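You operate a simulated robot arm through the tools that you are given. There is no shell and no other tool.

The job below is to be done with a simulated robot arm. You get a single attempt, and the scene is never put back.

TASK
Pump the froth off the cup under the dome, then vent it and lift the dome to the teal pad.
Fine: shut the vent and pump into the green; the vent ends open and the cup stays on the plate.

It is judged by the outcome, as a careful person would: the job done as asked, and still so three seconds after it is handed in. It fails if anything else is knocked over, pushed out of place, dropped, spilled or broken.

THE ROBOT
A 6-joint arm with a two-finger parallel gripper, fixed in place. Base frame: the origin is at the foot of the arm, x ahead of it, y to its left, z up; the work surface is at about z = 763. Units: mm, rad, N and s.
With the tool pointing down near the work surface it reaches from about 260 to 680 mm from the base axis. Its first joint turns from -1.152 to 1.152 rad. Payload 2.9 kg.
Tool frame: the origin (TCP) lies between the finger pads and is the grasp point; the fingertips stand 30 mm ahead of it; z points along the fingers, y is the line along which they close. Largest opening 110 mm; finger width 20, thickness 10; the body of the gripper, 48 by 112 mm, starts 55 mm behind the TCP.
Orientation is that of the tool frame in the base frame, as a unit quaternion [x, y, z, w]. With the fingers straight down and closing along the base's y, the tool's x points along the base's -x, its y along +y and its z along -z.

THE INTERFACE
- The arm moves only by the tool jog_arm. Its argument "motion" is a list of rows, each an object of numbers (a shift or turn left out is 0, a gripper value left out holds the last): "rx", "ry", "rz": the turn, a rotation vector about the tool's x, y, z in rad; "tx", "ty", "tz": the shift along the tool's x, y, z in m; "fingers": the gripper command, from -1 (shut) to 1 (fully open), values between in proportion. In form: [{"rx": .., "ry": .., "rz": .., "tx": .., "ty": .., "tz": .., "fingers": ..}, ...]. A call has 1 to 20 rows; each row is the pose to reach, as a shift and turn from the pose commanded when the call began, along the tool's axes at that moment. Rows are played at 5 a second. More than 50 mm and 0.15 rad between two rows, or a gripper value outside its range, and nothing of the call is played. A pose out of reach is approached as far as the arm can. The call stops where the force on the tool passes 90 N (or 10 N more than at its start, if that is more) or the arm is blocked; 0.2 s more then pass. Each finger travels about 108 mm/s and halts on what it meets, pressing with about 42 N; the grip force reading is that of the motor and also rises with nothing between the fingers. The clock runs only during rows and for 0.2 s after the last one: add rows that repeat a pose to give the fingers time. It gives the time, the measured TCP pose, the force on the tool (base axes), the opening and the grip force at its end, in the units of the frame above (readings bear some noise), with the torque about the TCP (base axes, N m) and any sound that the robot's microphone picked up, and new pictures: "show" is both (left out), scene, wrist or none.
- Cameras (640 x 400 px; columns grow to the right, rows downward): "scene" is fixed at [86.5, 451.4, 1376.2]; the picture's right is [-0.57, -0.82, 0.00], its down [-0.48, 0.34, -0.81] and it looks along [0.66, -0.47, -0.58] (base axes); focal length 333 px, centre (320, 200). "wrist" rides on the gripper at [72, 17, -103] in the tool frame; the picture's right is [-0.23, 0.97, 0.00], its down [-0.76, -0.18, -0.62] and it looks along [-0.61, -0.14, 0.78] (tool axes); focal length 222 px, centre (320, 200). There is no depth. A picture from a camera that has moved, and an enlarged one, comes with that camera's place and axes in the base frame and with its lens. The place of the scene camera against the robot may be out by one fixed shift of up to 12 mm in any direction.
- close_up(camera, box): a new picture of the part [left, top, right, bottom] of that camera's present view, enlarged. No time passes.
- close_job(): hands the job in; it is judged then, once.

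Nothing tells you positions but the pictures and the camera data. Unless the task says otherwise, let go and move clear before handing in.

The tools are called after "Request:" by a JSON object that holds its "fn" and its "kwargs". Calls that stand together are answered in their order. jog_arm: Moves the arm, as the interface text tells. Its arguments: {"type":"object","properties":{"motion":{"type":"array","items":{"type":"object","properties":{"rx":{"type":"number"},"ry":{"type":"number"},"rz":{"type":"number"},"tx":{"type":"number"},"ty":{"type":"number"},"tz":{"type":"number"},"fingers":{"type":"number"}}}},"show":{"type":"string","enum":["both","scene","wrist","none"]}},"required":["motion"]} The other tools are called the same way: close_up (camera, box) takes an enlarged picture of a part of a camera's view; close_job () hands the job in.

At the start:

```text
time: 0.0
position: [402.7, 34.7, 1164.7]
orientation: [0.0, 1.0, 0.0, 0.0]
contact_force: [-0.5, -0.6, 0.9]
ft_torque: [-0.02, -0.03, 0.01]
finger_gap: 110.0
gripper_force: 0.1
```

scene: 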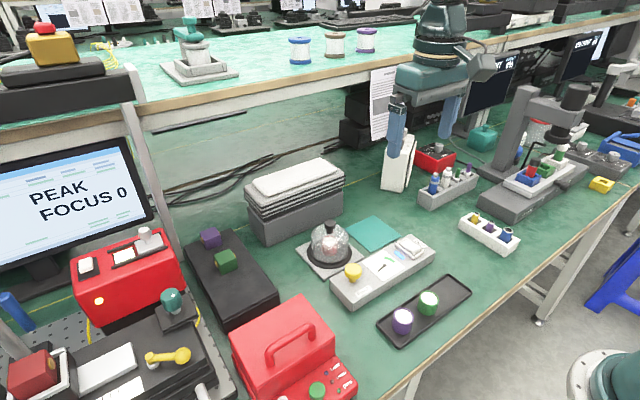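
wrist: 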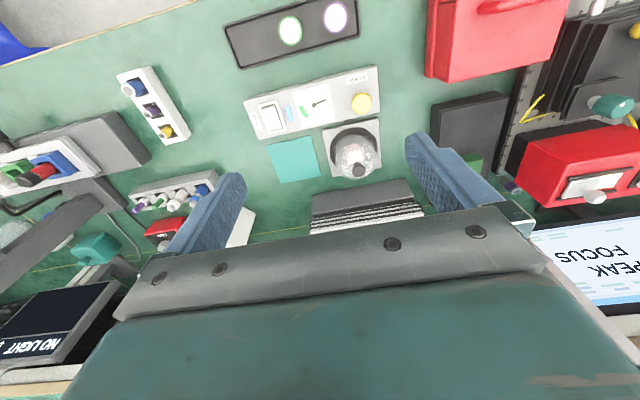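

I see a glass dome on a gray plate beside a console with a rocker switch, a gauge and a yellow knob, with a teal pad next to it. I'll take close-ups of these first.

Request:
{"fn": "close_up", "kwargs": {"camera": "scene", "box": [280, 200, 450, 310]}}

Request:
{"fn": "close_up", "kwargs": {"camera": "wrist", "box": [230, 50, 430, 200]}}

```text
3.64 times, centred on (365, 255) of scene
camera zoom: at [86.5, 451.4, 1376.2], right [-0.57, -0.82, 0.0], down [-0.48, 0.34, -0.81], along [0.66, -0.47, -0.58], focal length 1212 px, centre (156, 0)
```

zoom: 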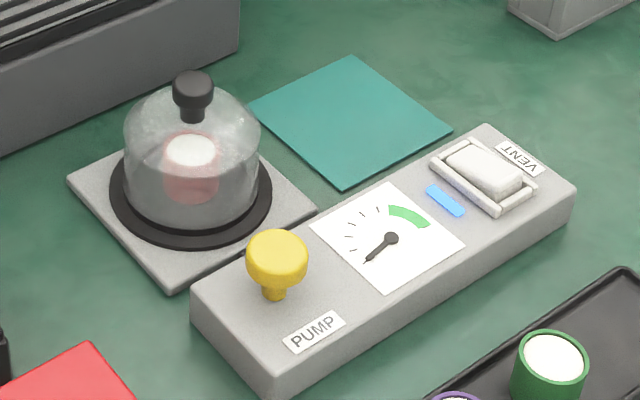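

```text
2.67 times, centred on (330, 125) of wrist
camera zoom: at [329.9, 51.3, 1267.9], right [0.23, 0.97, 0.0], down [0.76, -0.18, 0.62], along [0.61, -0.14, -0.78], focal length 592 px, centre (293, 400)
```

zoom: 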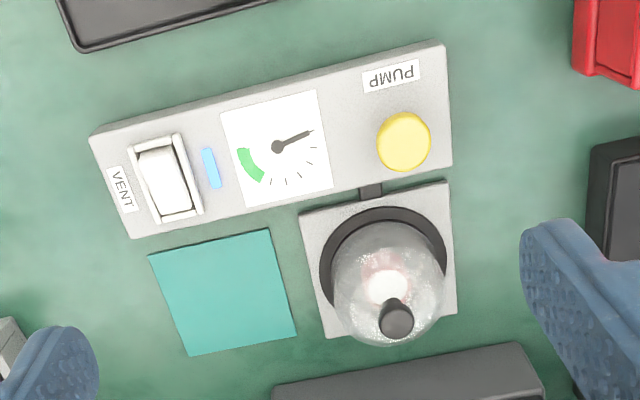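

The knob of the dome is roughly at (587, 77, 862) and the yellow pump knob roughly at (462, 101, 825). I'll move the wrist camera closer to see the console better.

Request:
{"fn": "jog_arm", "kwargs": {"motion": [{"tx": 0.019, "ty": 0.006, "tz": 0.033}, {"tx": 0.038, "ty": 0.012, "tz": 0.066}, {"tx": 0.057, "ty": 0.019, "tz": 0.1}, {"tx": 0.076, "ty": 0.025, "tz": 0.133}, {"tx": 0.095, "ty": 0.032, "tz": 0.167}, {"tx": 0.095, "ty": 0.032, "tz": 0.167}]}}

```text
time: 1.4
position: [306.4, 69.4, 996.7]
orientation: [0.0, 1.0, 0.0, 0.0]
contact_force: [0.7, 0.3, 0.2]
ft_torque: [-0.03, 0.0, 0.01]
finger_gap: 110.1
gripper_force: 0.0
camera wrist: at [234.2, 85.9, 1100.6], right [0.23, 0.97, 0.0], down [0.76, -0.18, 0.62], along [0.61, -0.14, -0.78], focal length 222 px, centre (320, 200)
```

scene: 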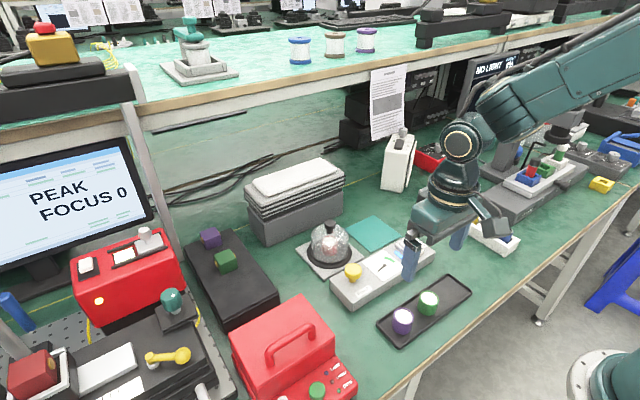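
wrist: 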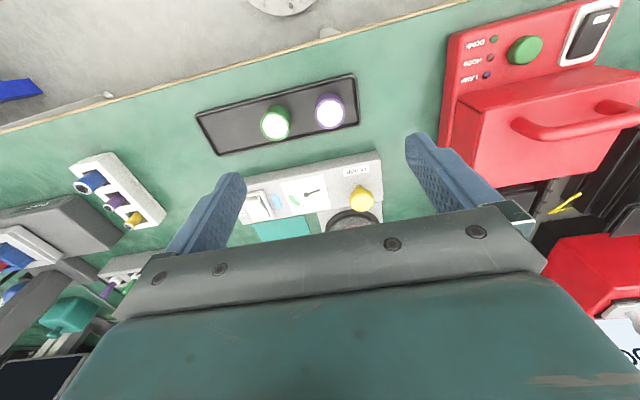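

The gripper body hides the lower half of the wrist picture, so I'll go further ahead over the console to see it better.

Request:
{"fn": "jog_arm", "kwargs": {"motion": [{"tx": -0.04}, {"tx": -0.08}, {"tx": -0.12}, {"tx": -0.155, "ty": -0.01}, {"tx": -0.155, "ty": -0.01}], "show": "wrist"}}

Request:
{"fn": "close_up", "kwargs": {"camera": "wrist", "box": [220, 20, 440, 200]}}

```text
time: 2.6
position: [463.6, 58.0, 998.3]
orientation: [0.0, 1.0, 0.0, 0.0]
contact_force: [0.3, -0.1, 0.7]
ft_torque: [-0.02, 0.0, 0.01]
finger_gap: 109.9
gripper_force: 0.1
camera wrist: at [390.4, 74.4, 1102.3], right [0.23, 0.97, 0.0], down [0.76, -0.18, 0.62], along [0.61, -0.14, -0.78], focal length 222 px, centre (320, 200)
```

wrist: 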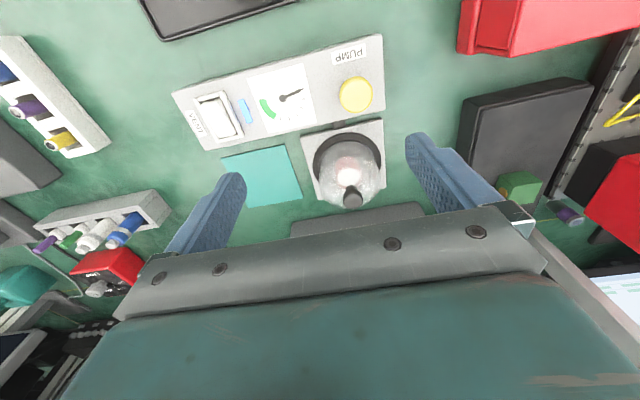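

```text
2.22 times, centred on (330, 110) of wrist
camera zoom: at [390.4, 74.4, 1102.3], right [0.23, 0.97, 0.0], down [0.76, -0.18, 0.62], along [0.61, -0.14, -0.78], focal length 494 px, centre (298, 400)
```

zoom: 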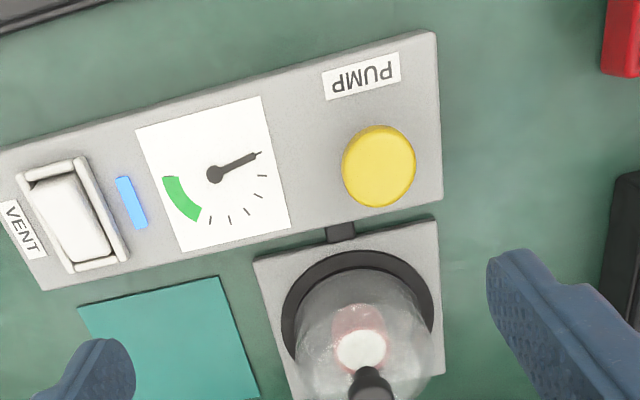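

The console lies square with the base axes, x 417–497 and y −128 to 139, with its top near z 793. I'll look closer at the rocker and the pump.

Request:
{"fn": "close_up", "kwargs": {"camera": "wrist", "box": [180, 75, 280, 150]}}

Request:
{"fn": "close_up", "kwargs": {"camera": "scene", "box": [385, 225, 441, 265]}}

Request:
{"fn": "close_up", "kwargs": {"camera": "scene", "box": [325, 220, 405, 310]}}

```text
5.33 times, centred on (230, 112) of wrist
camera zoom: at [390.4, 74.4, 1102.3], right [0.23, 0.97, 0.0], down [0.76, -0.18, 0.62], along [0.61, -0.14, -0.78], focal length 1185 px, centre (800, 667)
```

zoom: 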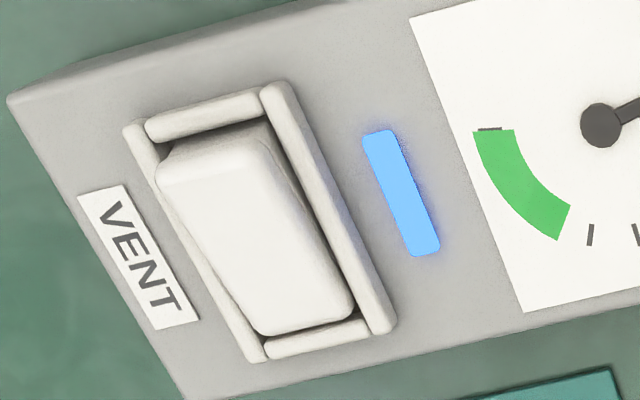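

```text
10.00 times, centred on (413, 245) of scene
camera zoom: at [86.5, 451.4, 1376.2], right [-0.57, -0.82, 0.0], down [-0.48, 0.34, -0.81], along [0.66, -0.47, -0.58], focal length 3332 px, centre (-610, -250)
```

zoom: 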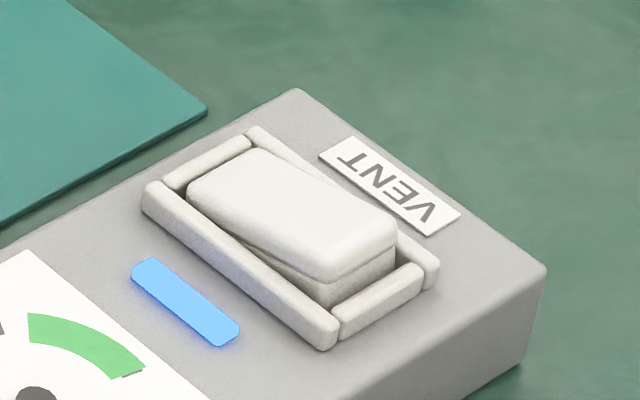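

```text
4.44 times, centred on (365, 265) of scene
camera zoom: at [86.5, 451.4, 1376.2], right [-0.57, -0.82, 0.0], down [-0.48, 0.34, -0.81], along [0.66, -0.47, -0.58], focal length 1481 px, centre (120, -89)
```

zoom: 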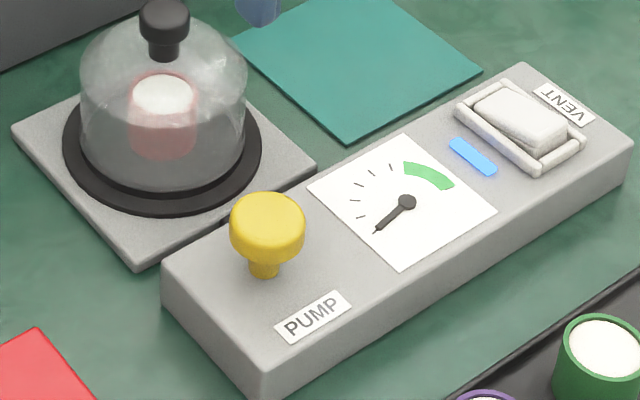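

The rocker's end nearest the robot is raised and its far end is down, with the blue vent light on, so I take it as open. I'll shut the fingers and go above the raised end, near (446, −81).

Request:
{"fn": "jog_arm", "kwargs": {"motion": [{"ty": -0.04, "tx": 0.005, "fingers": -1}, {"ty": -0.08, "tx": 0.01, "fingers": -1}, {"ty": -0.12, "tx": 0.0165}, {"ty": -0.139, "tx": 0.0165, "tz": 0.03}, {"ty": -0.139, "tx": 0.0165, "tz": 0.07}, {"ty": -0.139, "tx": 0.0165, "tz": 0.11}, {"ty": -0.139, "tx": 0.0165, "tz": 0.135}, {"ty": -0.139, "tx": 0.0165, "tz": 0.135}]}}

Request:
{"fn": "close_up", "kwargs": {"camera": "scene", "box": [360, 190, 460, 270]}}

Request:
{"fn": "close_up", "kwargs": {"camera": "wrist", "box": [220, 60, 440, 220]}}

```text
time: 4.4
position: [445.4, -83.8, 861.6]
orientation: [0.0, 1.0, 0.0, 0.0]
contact_force: [-0.1, 0.1, -0.3]
ft_torque: [-0.03, -0.02, -0.05]
finger_gap: 0.3
gripper_force: 38.0
camera wrist: at [373.1, -65.9, 965.6], right [0.23, 0.97, 0.0], down [0.76, -0.18, 0.62], along [0.61, -0.14, -0.78], focal length 222 px, centre (320, 200)
```

scene: 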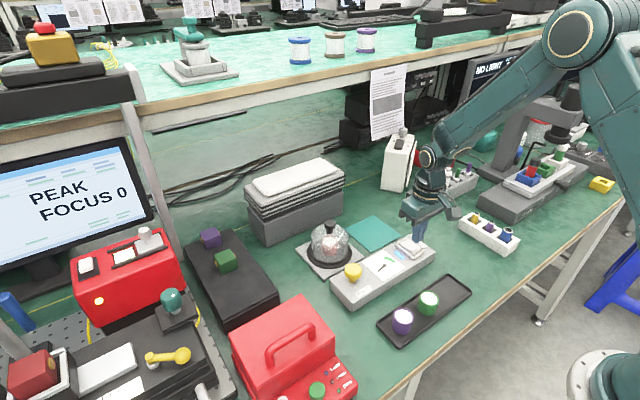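
wrist: 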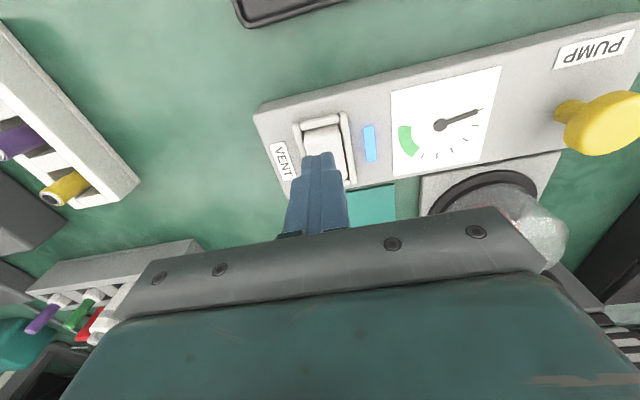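

```text
5.00 times, centred on (410, 230) of scene
camera zoom: at [86.5, 451.4, 1376.2], right [-0.57, -0.82, 0.0], down [-0.48, 0.34, -0.81], along [0.66, -0.47, -0.58], focal length 1666 px, centre (-130, 50)
```

zoom: 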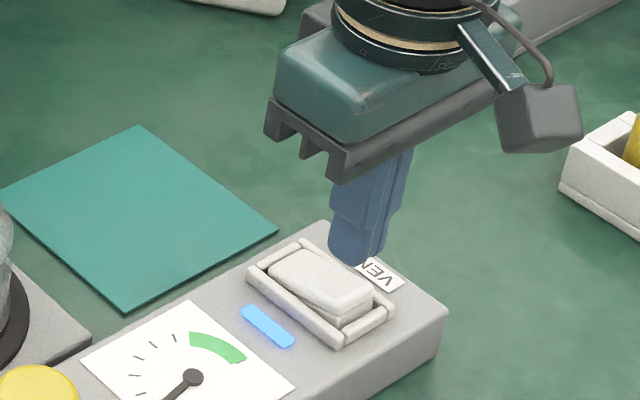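

```text
2.50 times, centred on (330, 140) of wrist
camera zoom: at [373.1, -65.9, 965.6], right [0.23, 0.97, 0.0], down [0.76, -0.18, 0.62], along [0.61, -0.14, -0.78], focal length 555 px, centre (295, 350)
```

zoom: 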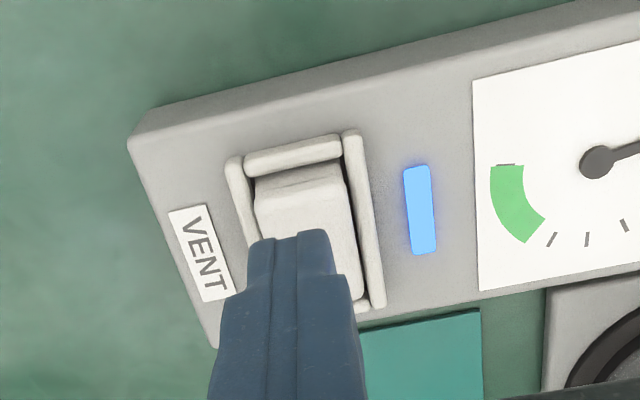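

The fingertips are just above the rocker, and I put the middle of its raised end at about (442, −80). I'll shift slightly and press down in small steps.

Request:
{"fn": "jog_arm", "kwargs": {"motion": [{"tx": -0.001, "ty": 0.004}, {"tx": -0.001, "ty": 0.004, "tz": 0.008}, {"tx": -0.001, "ty": 0.004, "tz": 0.014}, {"tx": -0.001, "ty": 0.004, "tz": 0.018}, {"tx": -0.001, "ty": 0.004, "tz": 0.021}, {"tx": -0.001, "ty": 0.004, "tz": 0.024}]}}

Request:
{"fn": "close_up", "kwargs": {"camera": "scene", "box": [360, 190, 460, 270]}}

Request:
{"fn": "close_up", "kwargs": {"camera": "wrist", "box": [220, 60, 440, 220]}}

```text
time: 5.8
position: [447.7, -78.7, 839.8]
orientation: [0.0, 1.0, 0.0, 0.001]
contact_force: [-13.0, 4.2, 32.0]
ft_torque: [0.11, 0.14, -0.12]
finger_gap: 0.0
gripper_force: 37.6
camera wrist: at [374.5, -61.7, 943.6], right [0.23, 0.97, 0.0], down [0.76, -0.18, 0.62], along [0.61, -0.14, -0.78], focal length 222 px, centre (320, 200)
```

scene: 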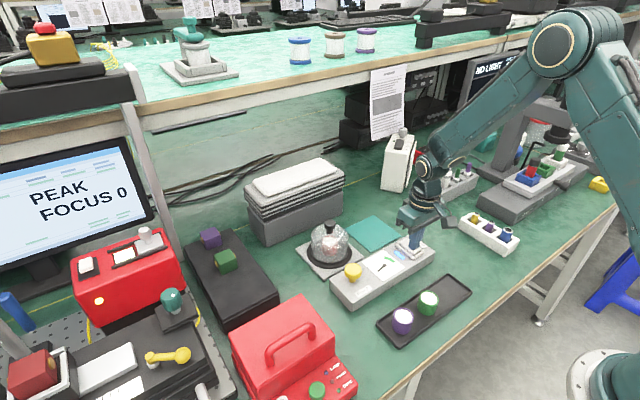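
wrist: 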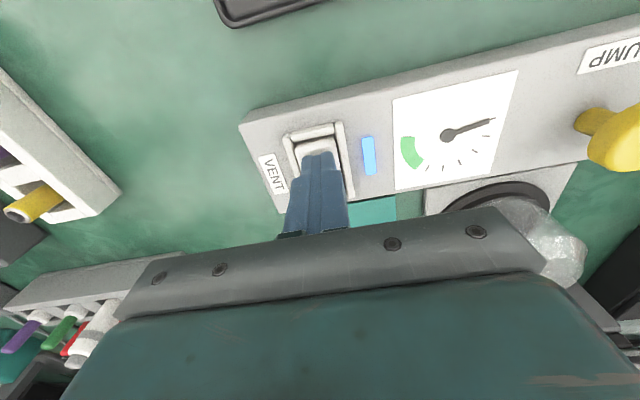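

```text
5.00 times, centred on (410, 230) of scene
camera zoom: at [85.7, 451.5, 1376.2], right [-0.57, -0.82, 0.0], down [-0.48, 0.34, -0.81], along [0.67, -0.47, -0.58], focal length 1666 px, centre (-130, 50)
```

zoom: 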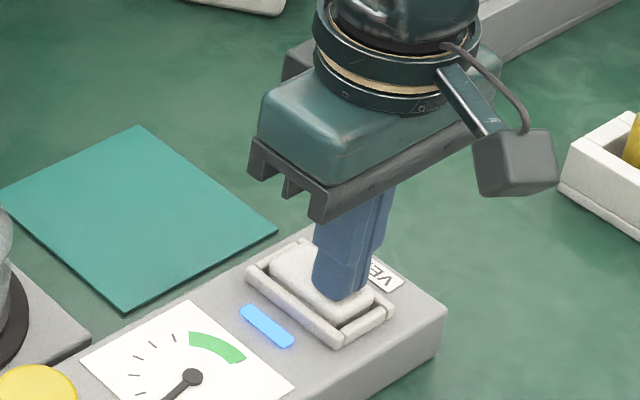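

```text
2.50 times, centred on (330, 140) of wrist
camera zoom: at [374.5, -61.7, 943.6], right [0.23, 0.97, 0.0], down [0.76, -0.18, 0.62], along [0.61, -0.14, -0.78], focal length 555 px, centre (295, 350)
```

zoom: 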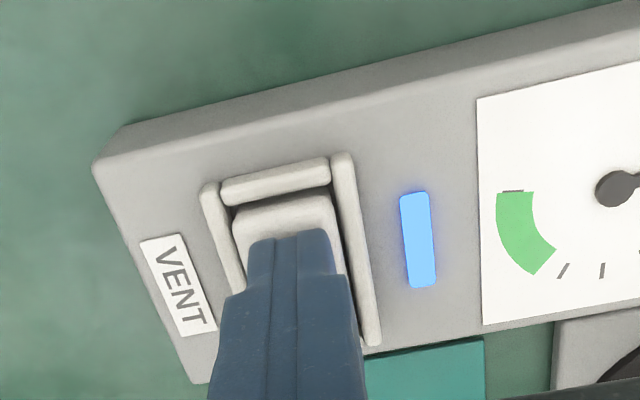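

The fingertip is pressing on the paddle, but nearer the pivot than I wanted. I'll lift, move 6 mm towards the robot, and press again.

Request:
{"fn": "jog_arm", "kwargs": {"motion": [{"tz": -0.006}, {"tz": -0.006, "tx": 0.006}, {"tz": -0.001, "tx": 0.006}, {"tz": 0.002, "tx": 0.006}, {"tz": 0.004, "tx": 0.006}, {"tz": 0.006, "tx": 0.006}, {"tz": 0.008, "tx": 0.006}], "show": "wrist"}}

Request:
{"fn": "close_up", "kwargs": {"camera": "scene", "box": [360, 190, 460, 270]}}

Request:
{"fn": "close_up", "kwargs": {"camera": "wrist", "box": [220, 60, 440, 220]}}

```text
time: 7.2
position: [441.5, -79.8, 838.6]
orientation: [0.0, 1.0, 0.0, 0.001]
contact_force: [-9.3, 0.7, 15.9]
ft_torque: [0.03, 0.15, 0.07]
finger_gap: 0.1
gripper_force: 37.3
stopped in row 7: the force on the tool passed its limit at 94 N (the readings are from after the stop); the commanded pose is now the measured one
camera wrist: at [368.2, -61.8, 942.2], right [0.23, 0.97, 0.0], down [0.76, -0.18, 0.63], along [0.61, -0.14, -0.78], focal length 222 px, centre (320, 200)
```

wrist: 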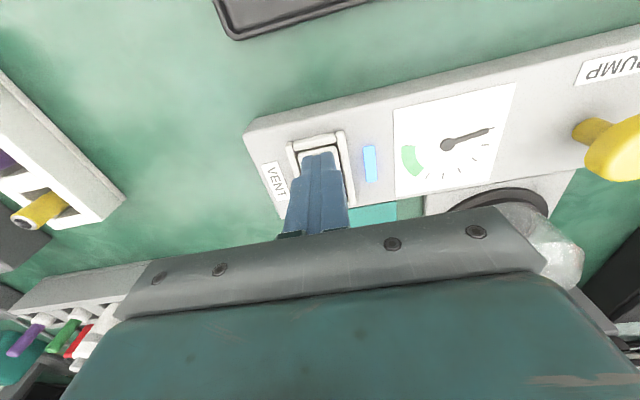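

```text
5.00 times, centred on (410, 230) of scene
camera zoom: at [86.1, 451.4, 1376.2], right [-0.57, -0.82, 0.0], down [-0.48, 0.34, -0.81], along [0.66, -0.47, -0.58], focal length 1666 px, centre (-130, 50)
```

zoom: 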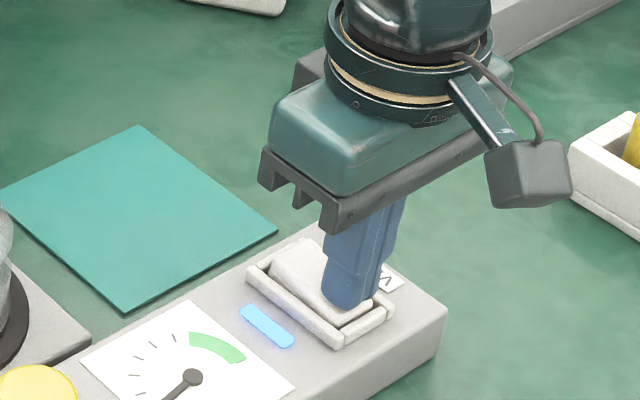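

```text
2.50 times, centred on (330, 140) of wrist
camera zoom: at [368.2, -61.8, 942.2], right [0.23, 0.97, 0.0], down [0.76, -0.18, 0.63], along [0.61, -0.14, -0.78], focal length 555 px, centre (295, 350)
```

zoom: 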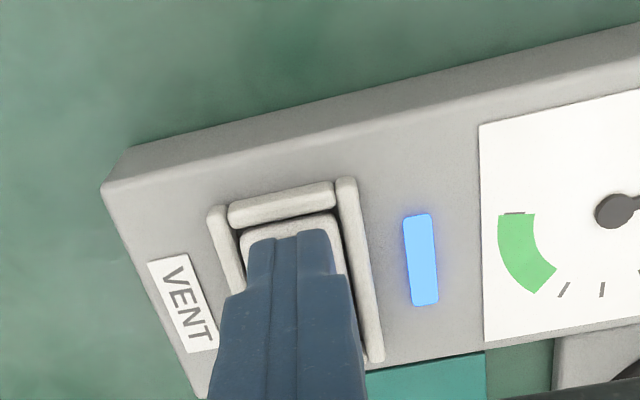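

The press reached the force limit. I'll lift off and see whether the rocker flipped.

Request:
{"fn": "jog_arm", "kwargs": {"motion": [{"tz": -0.015}, {"tz": -0.045}, {"tz": -0.045}], "show": "wrist"}}

Request:
{"fn": "close_up", "kwargs": {"camera": "scene", "box": [385, 225, 441, 265]}}

Request:
{"fn": "close_up", "kwargs": {"camera": "wrist", "box": [240, 60, 400, 180]}}

```text
time: 8.0
position: [441.3, -78.7, 881.4]
orientation: [-0.001, 1.0, 0.0, 0.003]
contact_force: [0.3, 0.5, 0.2]
ft_torque: [0.01, -0.02, -0.02]
finger_gap: 0.0
gripper_force: 38.1
camera wrist: at [368.2, -61.4, 985.0], right [0.23, 0.97, 0.0], down [0.76, -0.18, 0.63], along [0.61, -0.14, -0.78], focal length 222 px, centre (320, 200)
```

wrist: 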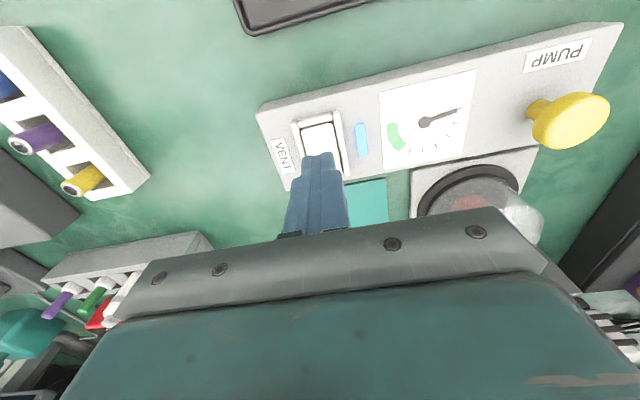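

```text
10.00 times, centred on (413, 245) of scene
camera zoom: at [86.5, 451.4, 1376.2], right [-0.57, -0.82, 0.0], down [-0.48, 0.34, -0.81], along [0.66, -0.47, -0.58], focal length 3332 px, centre (-610, -250)
```

zoom: 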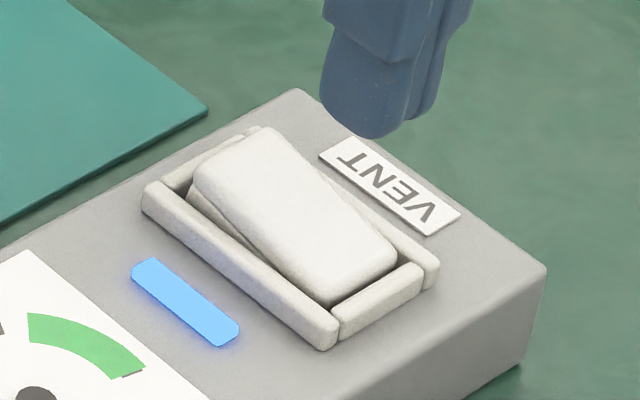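

```text
3.33 times, centred on (320, 120) of wrist
camera zoom: at [368.2, -61.4, 985.0], right [0.23, 0.97, 0.0], down [0.76, -0.18, 0.63], along [0.61, -0.14, -0.78], focal length 740 px, centre (320, 467)
```

zoom: 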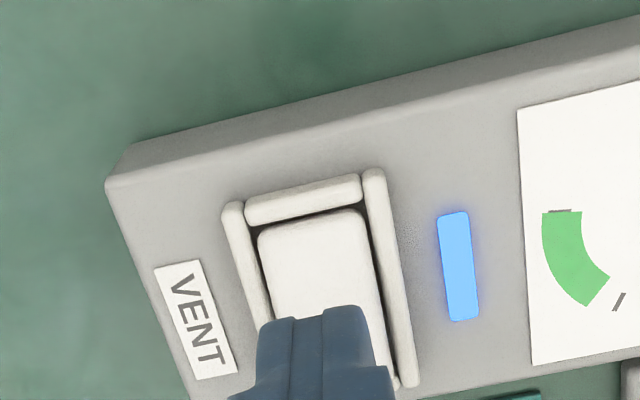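

The rocker has flipped and its near end is now down, although the blue light hasn't changed. Next I'll go over the pump knob near (464, 102), push it, and watch the gauge to confirm the vent is shut.

Request:
{"fn": "jog_arm", "kwargs": {"motion": [{"ty": 0.045, "tx": -0.005}, {"ty": 0.09, "tx": -0.01}, {"ty": 0.135, "tx": -0.018}, {"ty": 0.181, "tx": -0.023}, {"ty": 0.181, "tx": -0.023}]}}

Request:
{"fn": "close_up", "kwargs": {"camera": "scene", "box": [310, 200, 410, 310]}}

Request:
{"fn": "close_up", "kwargs": {"camera": "wrist", "box": [200, 60, 440, 220]}}

```text
time: 9.2
position: [464.3, 102.5, 884.2]
orientation: [0.0, 1.0, 0.0, 0.002]
contact_force: [0.2, 0.1, 0.8]
ft_torque: [0.01, -0.02, 0.03]
finger_gap: 0.0
gripper_force: 37.9
camera wrist: at [391.8, 120.8, 986.3], right [0.23, 0.97, 0.0], down [0.76, -0.18, 0.63], along [0.61, -0.14, -0.78], focal length 222 px, centre (320, 200)
```

scene: 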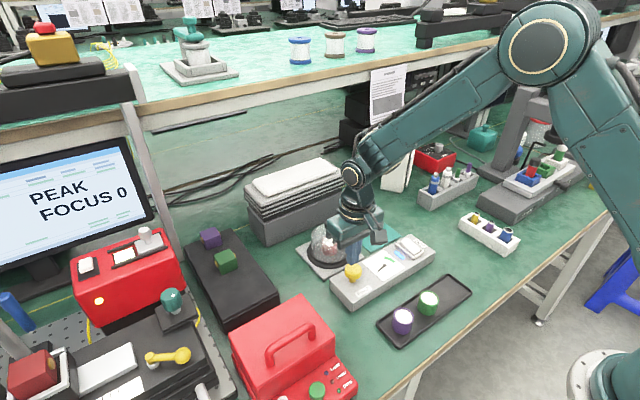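
wrist: 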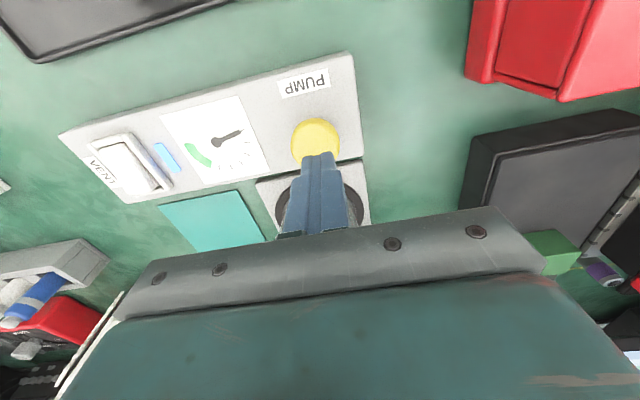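

```text
3.64 times, centred on (360, 255) of scene
camera zoom: at [86.5, 451.4, 1376.2], right [-0.57, -0.82, 0.0], down [-0.48, 0.34, -0.81], along [0.66, -0.47, -0.58], focal length 1212 px, centre (174, 0)
```

zoom: 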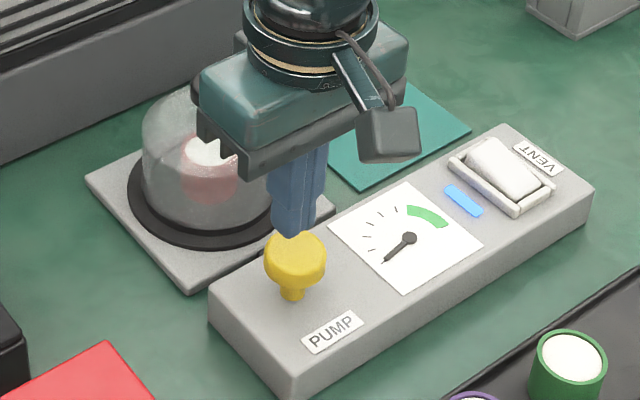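

```text
2.50 times, centred on (320, 140) of wrist
camera zoom: at [391.8, 120.8, 986.3], right [0.23, 0.97, 0.0], down [0.76, -0.18, 0.63], along [0.61, -0.14, -0.78], focal length 555 px, centre (320, 350)
```

zoom: 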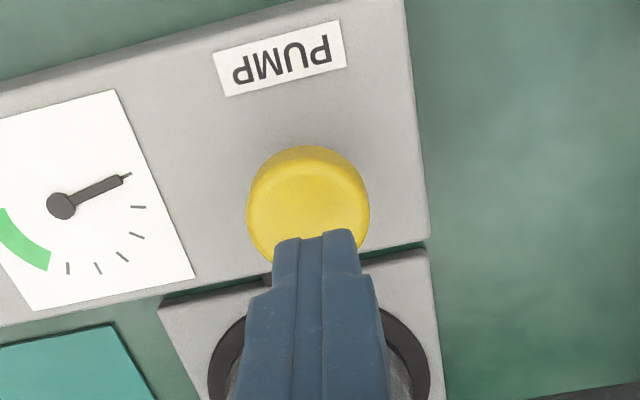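

The fingertip is centred over the knob. I'll push down in small steps.

Request:
{"fn": "jog_arm", "kwargs": {"motion": [{"tx": 0.002, "ty": -0.001, "tz": 0.01}, {"tx": 0.002, "ty": -0.001, "tz": 0.02}, {"tx": 0.002, "ty": -0.001, "tz": 0.026}, {"tx": 0.002, "ty": -0.001, "tz": 0.03}, {"tx": 0.002, "ty": -0.001, "tz": 0.034}, {"tx": 0.002, "ty": -0.001, "tz": 0.037}], "show": "wrist"}}

Request:
{"fn": "close_up", "kwargs": {"camera": "scene", "box": [310, 200, 410, 310]}}

```text
time: 10.6
position: [462.9, 101.1, 845.9]
orientation: [0.0, 1.0, 0.001, 0.003]
contact_force: [-0.1, 3.2, 5.3]
ft_torque: [0.06, 0.06, -0.03]
finger_gap: 0.0
gripper_force: 37.6
camera wrist: at [389.8, 118.1, 948.8], right [0.23, 0.97, 0.0], down [0.76, -0.18, 0.63], along [0.61, -0.14, -0.78], focal length 222 px, centre (320, 200)
```

wrist: 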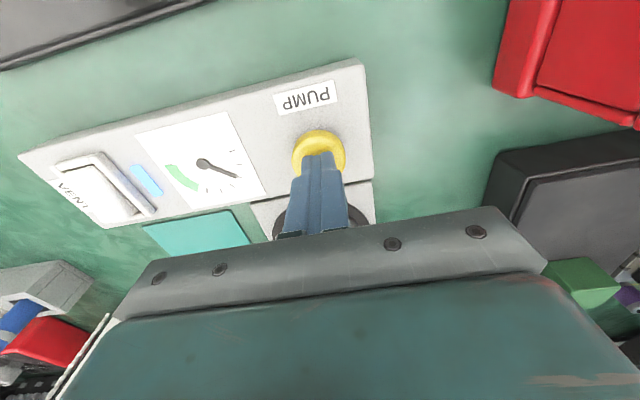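

```text
3.64 times, centred on (360, 255) of scene
camera zoom: at [86.4, 451.4, 1376.2], right [-0.57, -0.82, 0.0], down [-0.48, 0.34, -0.81], along [0.66, -0.47, -0.58], focal length 1212 px, centre (174, 0)
```

zoom: 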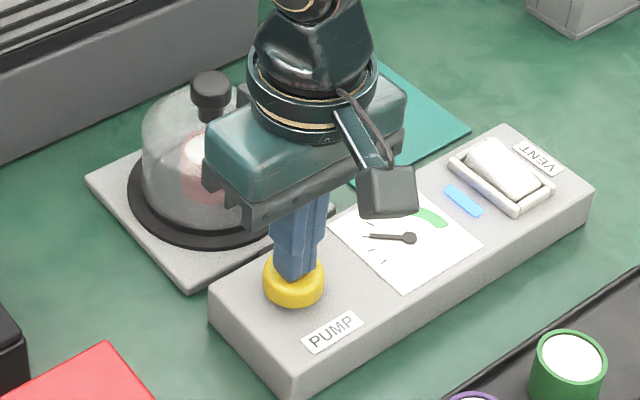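

The needle rose with that push, so the vent is shut. I'll release the knob and check whether the needle holds.

Request:
{"fn": "jog_arm", "kwargs": {"motion": [{"tz": -0.012}, {"tz": -0.024}, {"tz": -0.024}, {"tz": -0.024}], "show": "wrist"}}

Request:
{"fn": "close_up", "kwargs": {"camera": "scene", "box": [310, 200, 410, 310]}}

Request:
{"fn": "close_up", "kwargs": {"camera": "wrist", "box": [130, 90, 280, 200]}}

```text
time: 11.6
position: [464.3, 99.9, 868.1]
orientation: [0.0, 1.0, 0.0, 0.002]
contact_force: [0.0, -0.1, -0.6]
ft_torque: [0.03, 0.0, 0.01]
finger_gap: 0.1
gripper_force: 37.5
camera wrist: at [391.1, 117.6, 972.8], right [0.23, 0.97, 0.0], down [0.76, -0.18, 0.63], along [0.61, -0.14, -0.78], focal length 222 px, centre (320, 200)
```

wrist: 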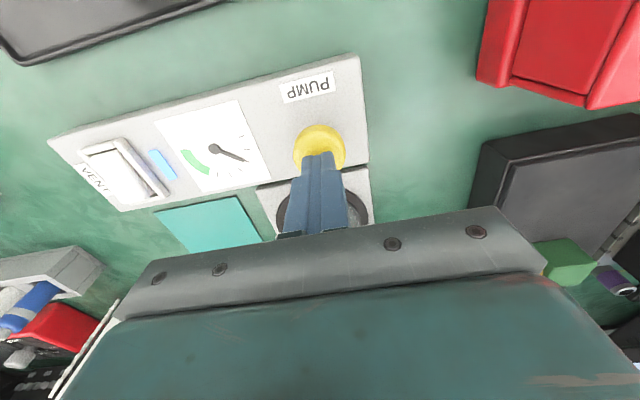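

```text
3.64 times, centred on (360, 255) of scene
camera zoom: at [86.5, 451.4, 1376.2], right [-0.57, -0.82, 0.0], down [-0.48, 0.34, -0.81], along [0.66, -0.47, -0.58], focal length 1212 px, centre (174, 0)
```

zoom: 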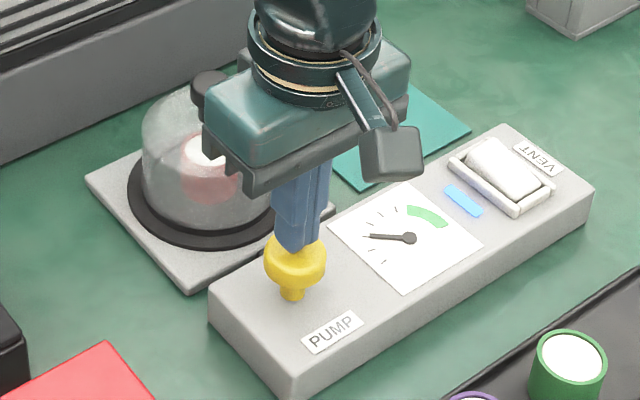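

```text
3.64 times, centred on (205, 145) of wrist
camera zoom: at [391.1, 117.6, 972.8], right [0.23, 0.97, 0.0], down [0.76, -0.18, 0.63], along [0.61, -0.14, -0.78], focal length 808 px, centre (738, 400)
```

zoom: 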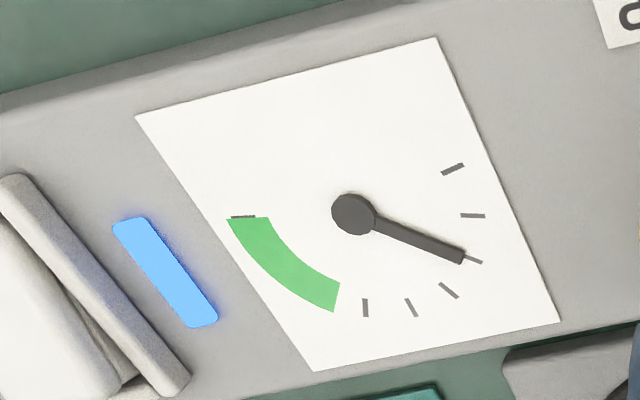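

The needle holds at the second tick after one stroke; the green starts near the sixth tick. I'll give a second identical stroke.

Request:
{"fn": "jog_arm", "kwargs": {"motion": [{"tz": 0.01}, {"tz": 0.016}, {"tz": 0.02}, {"tz": 0.024}, {"tz": 0.024}, {"tz": 0.012}, {"tz": 0.0}, {"tz": 0.0}], "show": "none"}}

Request:
{"fn": "close_up", "kwargs": {"camera": "scene", "box": [310, 200, 410, 310]}}

Request:
{"fn": "close_up", "kwargs": {"camera": "wrist", "box": [130, 90, 280, 200]}}

```text
time: 13.4
position: [462.1, 101.8, 869.3]
orientation: [0.0, 1.0, 0.0, 0.001]
contact_force: [-1.0, -0.6, 0.8]
ft_torque: [0.01, 0.03, -0.03]
finger_gap: 0.0
gripper_force: 37.7
```

```text
3.64 times, centred on (360, 255) of scene
camera zoom: at [86.5, 451.4, 1376.2], right [-0.57, -0.82, 0.0], down [-0.48, 0.34, -0.81], along [0.66, -0.47, -0.58], focal length 1212 px, centre (174, 0)
```

zoom: 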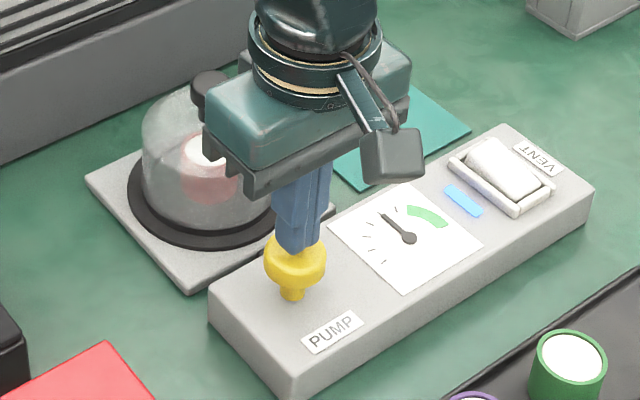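

```text
3.64 times, centred on (205, 145) of wrist
camera zoom: at [389.6, 118.3, 973.2], right [0.23, 0.97, 0.0], down [0.76, -0.18, 0.63], along [0.61, -0.14, -0.78], focal length 808 px, centre (738, 400)
```

zoom: 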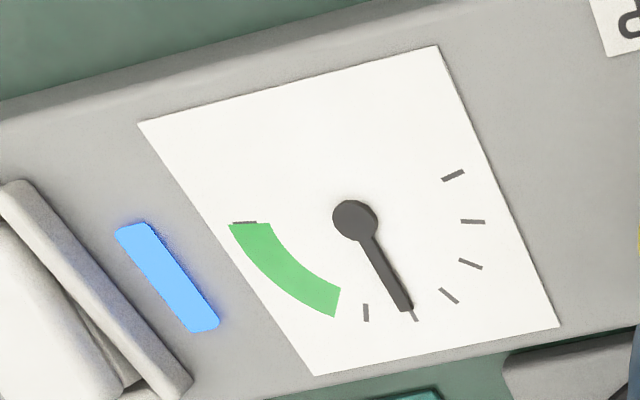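

The needle is now at the fourth tick. I'll give a third stroke.

Request:
{"fn": "jog_arm", "kwargs": {"motion": [{"tz": 0.01}, {"tz": 0.016}, {"tz": 0.02}, {"tz": 0.024}, {"tz": 0.024}, {"tz": 0.012}, {"tz": 0.0}, {"tz": 0.0}], "show": "none"}}

Request:
{"fn": "close_up", "kwargs": {"camera": "scene", "box": [310, 200, 410, 310]}}

Request:
{"fn": "close_up", "kwargs": {"camera": "wrist", "box": [130, 90, 280, 200]}}

```text
time: 15.2
position: [462.0, 99.2, 870.0]
orientation: [0.0, 1.0, 0.001, 0.002]
contact_force: [-0.9, 0.5, 0.1]
ft_torque: [-0.03, 0.0, 0.02]
finger_gap: 0.2
gripper_force: 37.7
```

```text
3.64 times, centred on (360, 255) of scene
camera zoom: at [86.5, 451.4, 1376.2], right [-0.57, -0.82, 0.0], down [-0.48, 0.34, -0.81], along [0.66, -0.47, -0.58], focal length 1212 px, centre (174, 0)
```

zoom: 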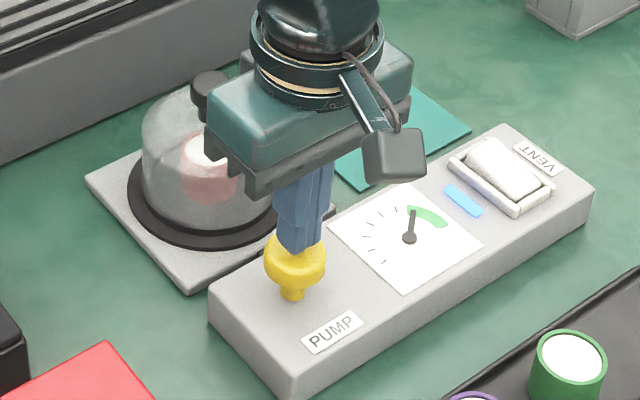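

```text
3.64 times, centred on (205, 145) of wrist
camera zoom: at [389.3, 117.4, 972.8], right [0.23, 0.97, 0.0], down [0.76, -0.18, 0.63], along [0.61, -0.14, -0.78], focal length 808 px, centre (738, 400)
```

zoom: 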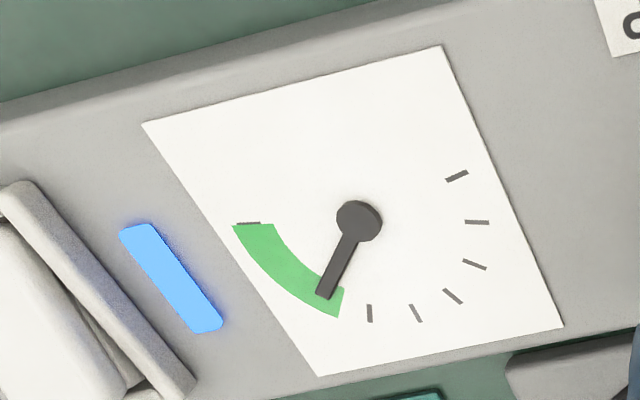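

The needle has just entered the green. I'll raise the arm and check the froth in the cup.

Request:
{"fn": "jog_arm", "kwargs": {"motion": [{"tz": -0.04}, {"tz": -0.08}, {"tz": -0.12, "tx": 0.03}, {"tz": -0.13, "tx": 0.07}, {"tz": -0.13, "tx": 0.1}, {"tz": -0.13, "tx": 0.1}]}}

Request:
{"fn": "close_up", "kwargs": {"camera": "scene", "box": [300, 210, 360, 280]}}

Request:
{"fn": "close_up", "kwargs": {"camera": "scene", "box": [355, 235, 415, 285]}}

```text
time: 16.6
position: [364.3, 101.4, 1000.3]
orientation: [0.0, 1.0, 0.0, 0.002]
contact_force: [0.3, 0.7, 0.1]
ft_torque: [0.0, 0.0, 0.01]
finger_gap: 0.0
gripper_force: 37.5
camera wrist: at [289.3, 119.1, 1103.0], right [0.23, 0.97, 0.0], down [0.76, -0.18, 0.63], along [0.61, -0.14, -0.78], focal length 222 px, centre (320, 200)
```

scene: 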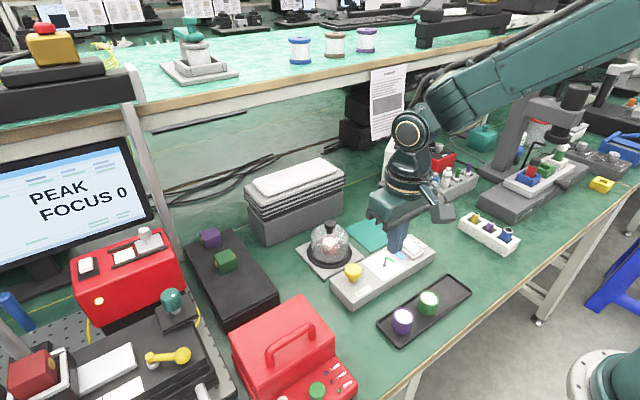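
wrist: 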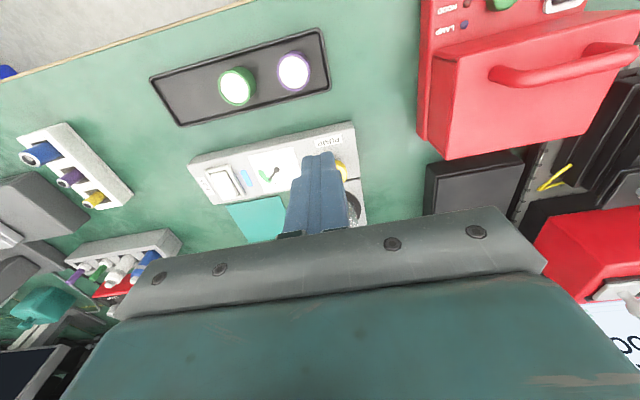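

```text
5.71 times, centred on (330, 245) of scene
camera zoom: at [86.5, 451.4, 1376.2], right [-0.57, -0.82, 0.0], down [-0.48, 0.34, -0.81], along [0.66, -0.47, -0.58], focal length 1904 px, centre (263, -57)
```

zoom: 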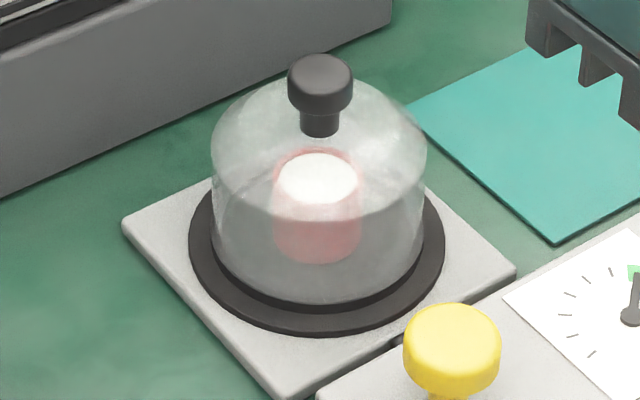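

```text
8.00 times, centred on (385, 260) of scene
camera zoom: at [86.5, 451.4, 1376.2], right [-0.57, -0.82, 0.0], down [-0.48, 0.34, -0.81], along [0.66, -0.47, -0.58], focal length 2666 px, centre (-200, -280)
```

zoom: 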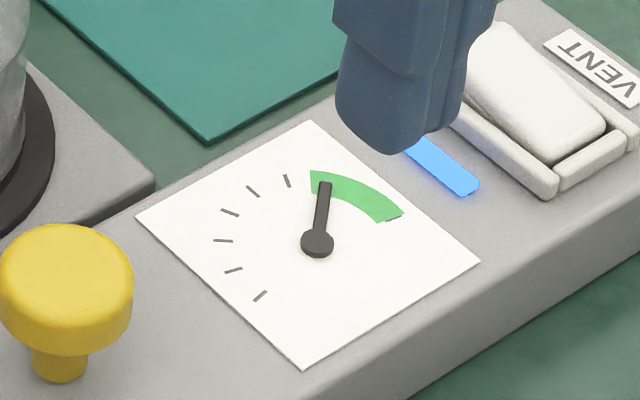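

The needle sits in the green near its lower edge. I'll wait a few seconds to see whether the needle holds and the froth settles.

Request:
{"fn": "jog_arm", "kwargs": {"motion": [{"tx": 0.02}, {"tx": 0.04}, {"tx": 0.04}, {"tx": 0.04}, {"tx": 0.04}, {"tx": 0.04}, {"tx": 0.04}, {"tx": 0.04}, {"tx": 0.04}, {"tx": 0.04}, {"tx": 0.04}, {"tx": 0.04}, {"tx": 0.04}, {"tx": 0.04}, {"tx": 0.04}, {"tx": 0.04}], "show": "none"}}

Request:
{"fn": "close_up", "kwargs": {"camera": "scene", "box": [310, 215, 350, 270]}}

Request:
{"fn": "close_up", "kwargs": {"camera": "scene", "box": [355, 235, 415, 285]}}

```text
time: 20.0
position: [322.1, 101.5, 999.6]
orientation: [0.0, 1.0, 0.001, 0.002]
contact_force: [-0.4, -0.4, 0.3]
ft_torque: [0.04, 0.0, -0.02]
finger_gap: 0.2
gripper_force: 37.8
```

```text
7.27 times, centred on (330, 242) of scene
camera zoom: at [86.5, 451.4, 1376.2], right [-0.57, -0.82, 0.0], down [-0.48, 0.34, -0.81], along [0.66, -0.47, -0.58], focal length 2423 px, centre (247, -109)
```

zoom: 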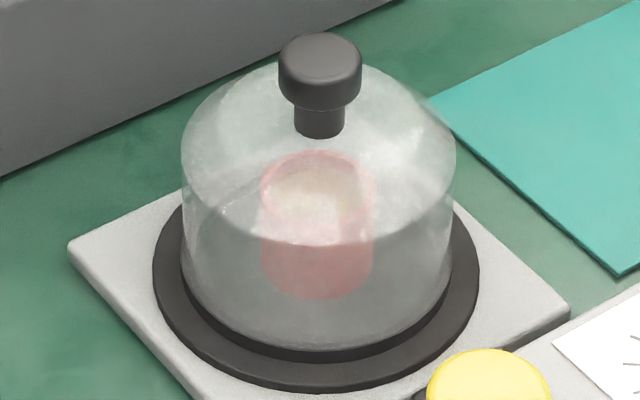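

```text
8.00 times, centred on (385, 260) of scene
camera zoom: at [86.5, 451.4, 1376.2], right [-0.57, -0.82, 0.0], down [-0.48, 0.34, -0.81], along [0.66, -0.47, -0.58], focal length 2666 px, centre (-200, -280)
```

zoom: 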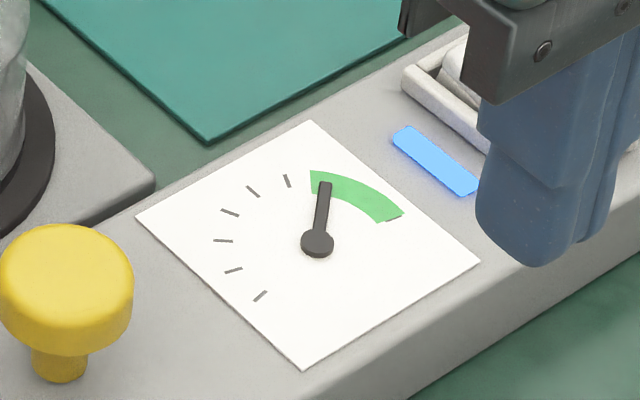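

The froth has collapsed and the needle holds in the green. Now I'll go over the rocker's raised far end, near (477, −80), to open the vent.

Request:
{"fn": "jog_arm", "kwargs": {"motion": [{"ty": -0.045}, {"ty": -0.09}, {"ty": -0.135, "tx": -0.01}, {"ty": -0.17, "tx": -0.04}, {"ty": -0.181, "tx": -0.085}, {"ty": -0.181, "tx": -0.125, "tz": 0.01}, {"ty": -0.181, "tx": -0.155, "tz": 0.04}, {"ty": -0.181, "tx": -0.155, "tz": 0.085}, {"ty": -0.181, "tx": -0.155, "tz": 0.125}, {"ty": -0.181, "tx": -0.155, "tz": 0.135}, {"ty": -0.181, "tx": -0.155, "tz": 0.135}], "show": "wrist"}}

Request:
{"fn": "close_up", "kwargs": {"camera": "scene", "box": [360, 190, 460, 270]}}

Request:
{"fn": "close_up", "kwargs": {"camera": "scene", "box": [310, 215, 350, 270]}}

```text
time: 22.4
position: [477.9, -81.6, 862.8]
orientation: [0.0, 1.0, 0.0, 0.003]
contact_force: [-0.3, -0.3, -0.2]
ft_torque: [0.01, 0.0, 0.0]
finger_gap: 0.0
gripper_force: 37.3
camera wrist: at [404.7, -63.7, 966.7], right [0.23, 0.97, 0.0], down [0.76, -0.18, 0.63], along [0.61, -0.14, -0.78], focal length 222 px, centre (320, 200)
```

wrist: 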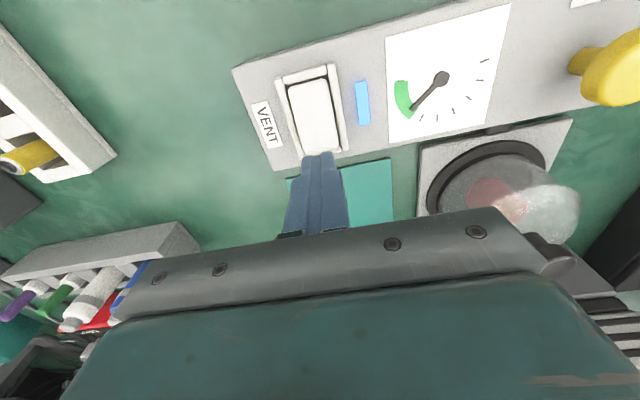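

```text
5.00 times, centred on (410, 230) of scene
camera zoom: at [86.5, 451.4, 1376.2], right [-0.57, -0.82, 0.0], down [-0.48, 0.34, -0.81], along [0.66, -0.47, -0.58], focal length 1666 px, centre (-130, 50)
```

zoom: 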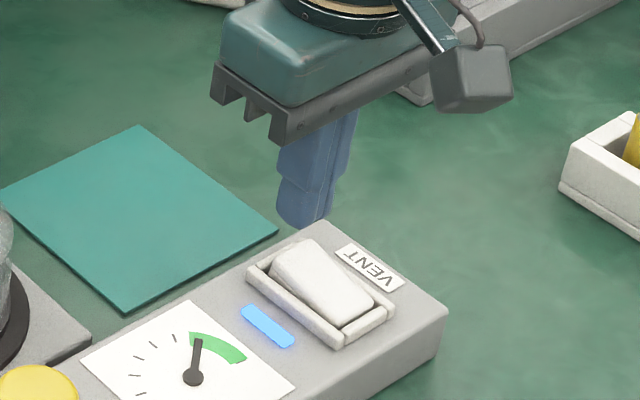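

```text
7.27 times, centred on (330, 242) of scene
camera zoom: at [86.5, 451.4, 1376.2], right [-0.57, -0.82, 0.0], down [-0.48, 0.34, -0.81], along [0.66, -0.47, -0.58], focal length 2423 px, centre (247, -109)
```

zoom: 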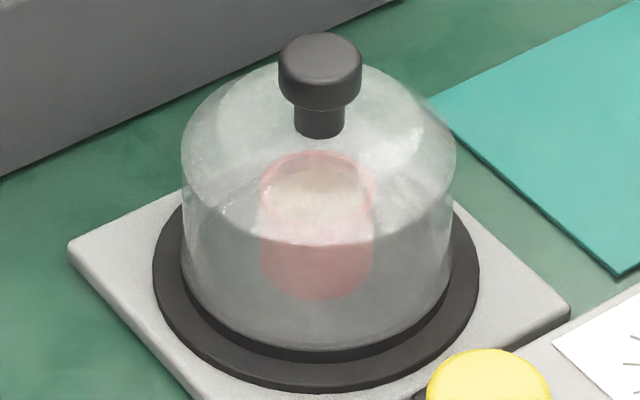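

The froth is gone. I'll press the rocker's raised far end down in small steps.

Request:
{"fn": "jog_arm", "kwargs": {"motion": [{"tx": 0.002, "ty": 0.002, "tz": 0.01}, {"tx": 0.002, "ty": 0.002, "tz": 0.018}, {"tx": 0.002, "ty": 0.002, "tz": 0.022}, {"tx": 0.002, "ty": 0.002, "tz": 0.025}, {"tx": 0.002, "ty": 0.002, "tz": 0.028}, {"tx": 0.002, "ty": 0.002, "tz": 0.03}], "show": "wrist"}}

Request:
{"fn": "close_up", "kwargs": {"camera": "scene", "box": [360, 190, 460, 270]}}

```text
time: 23.8
position: [476.9, -79.2, 837.6]
orientation: [0.0, 1.0, 0.0, 0.004]
contact_force: [-5.1, 2.7, 30.1]
ft_torque: [0.08, 0.48, -0.02]
finger_gap: 0.0
gripper_force: 38.0
camera wrist: at [404.1, -61.6, 941.2], right [0.23, 0.97, 0.0], down [0.76, -0.18, 0.63], along [0.61, -0.14, -0.78], focal length 222 px, centre (320, 200)
```

wrist: 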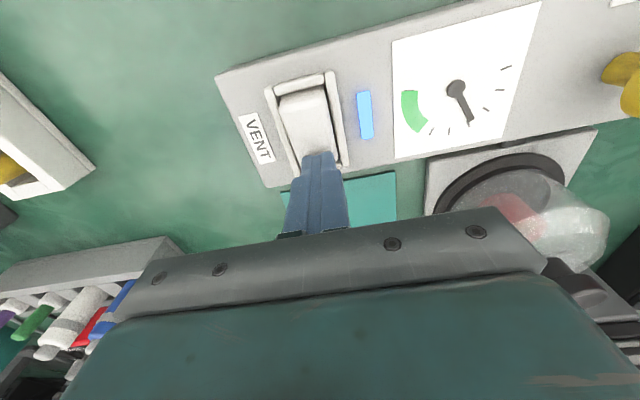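

```text
5.00 times, centred on (410, 230) of scene
camera zoom: at [85.9, 451.5, 1376.2], right [-0.57, -0.82, 0.0], down [-0.48, 0.34, -0.81], along [0.67, -0.47, -0.58], focal length 1666 px, centre (-130, 50)
```

zoom: 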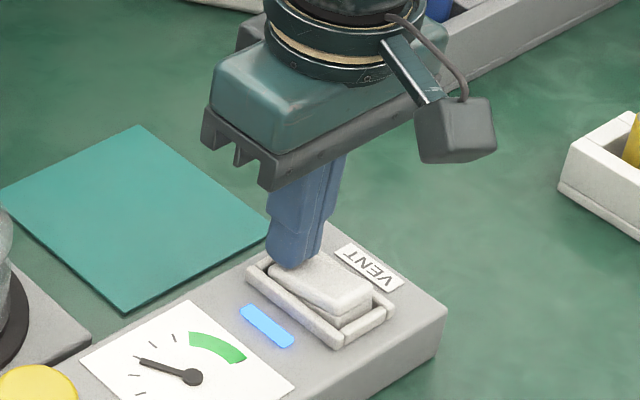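

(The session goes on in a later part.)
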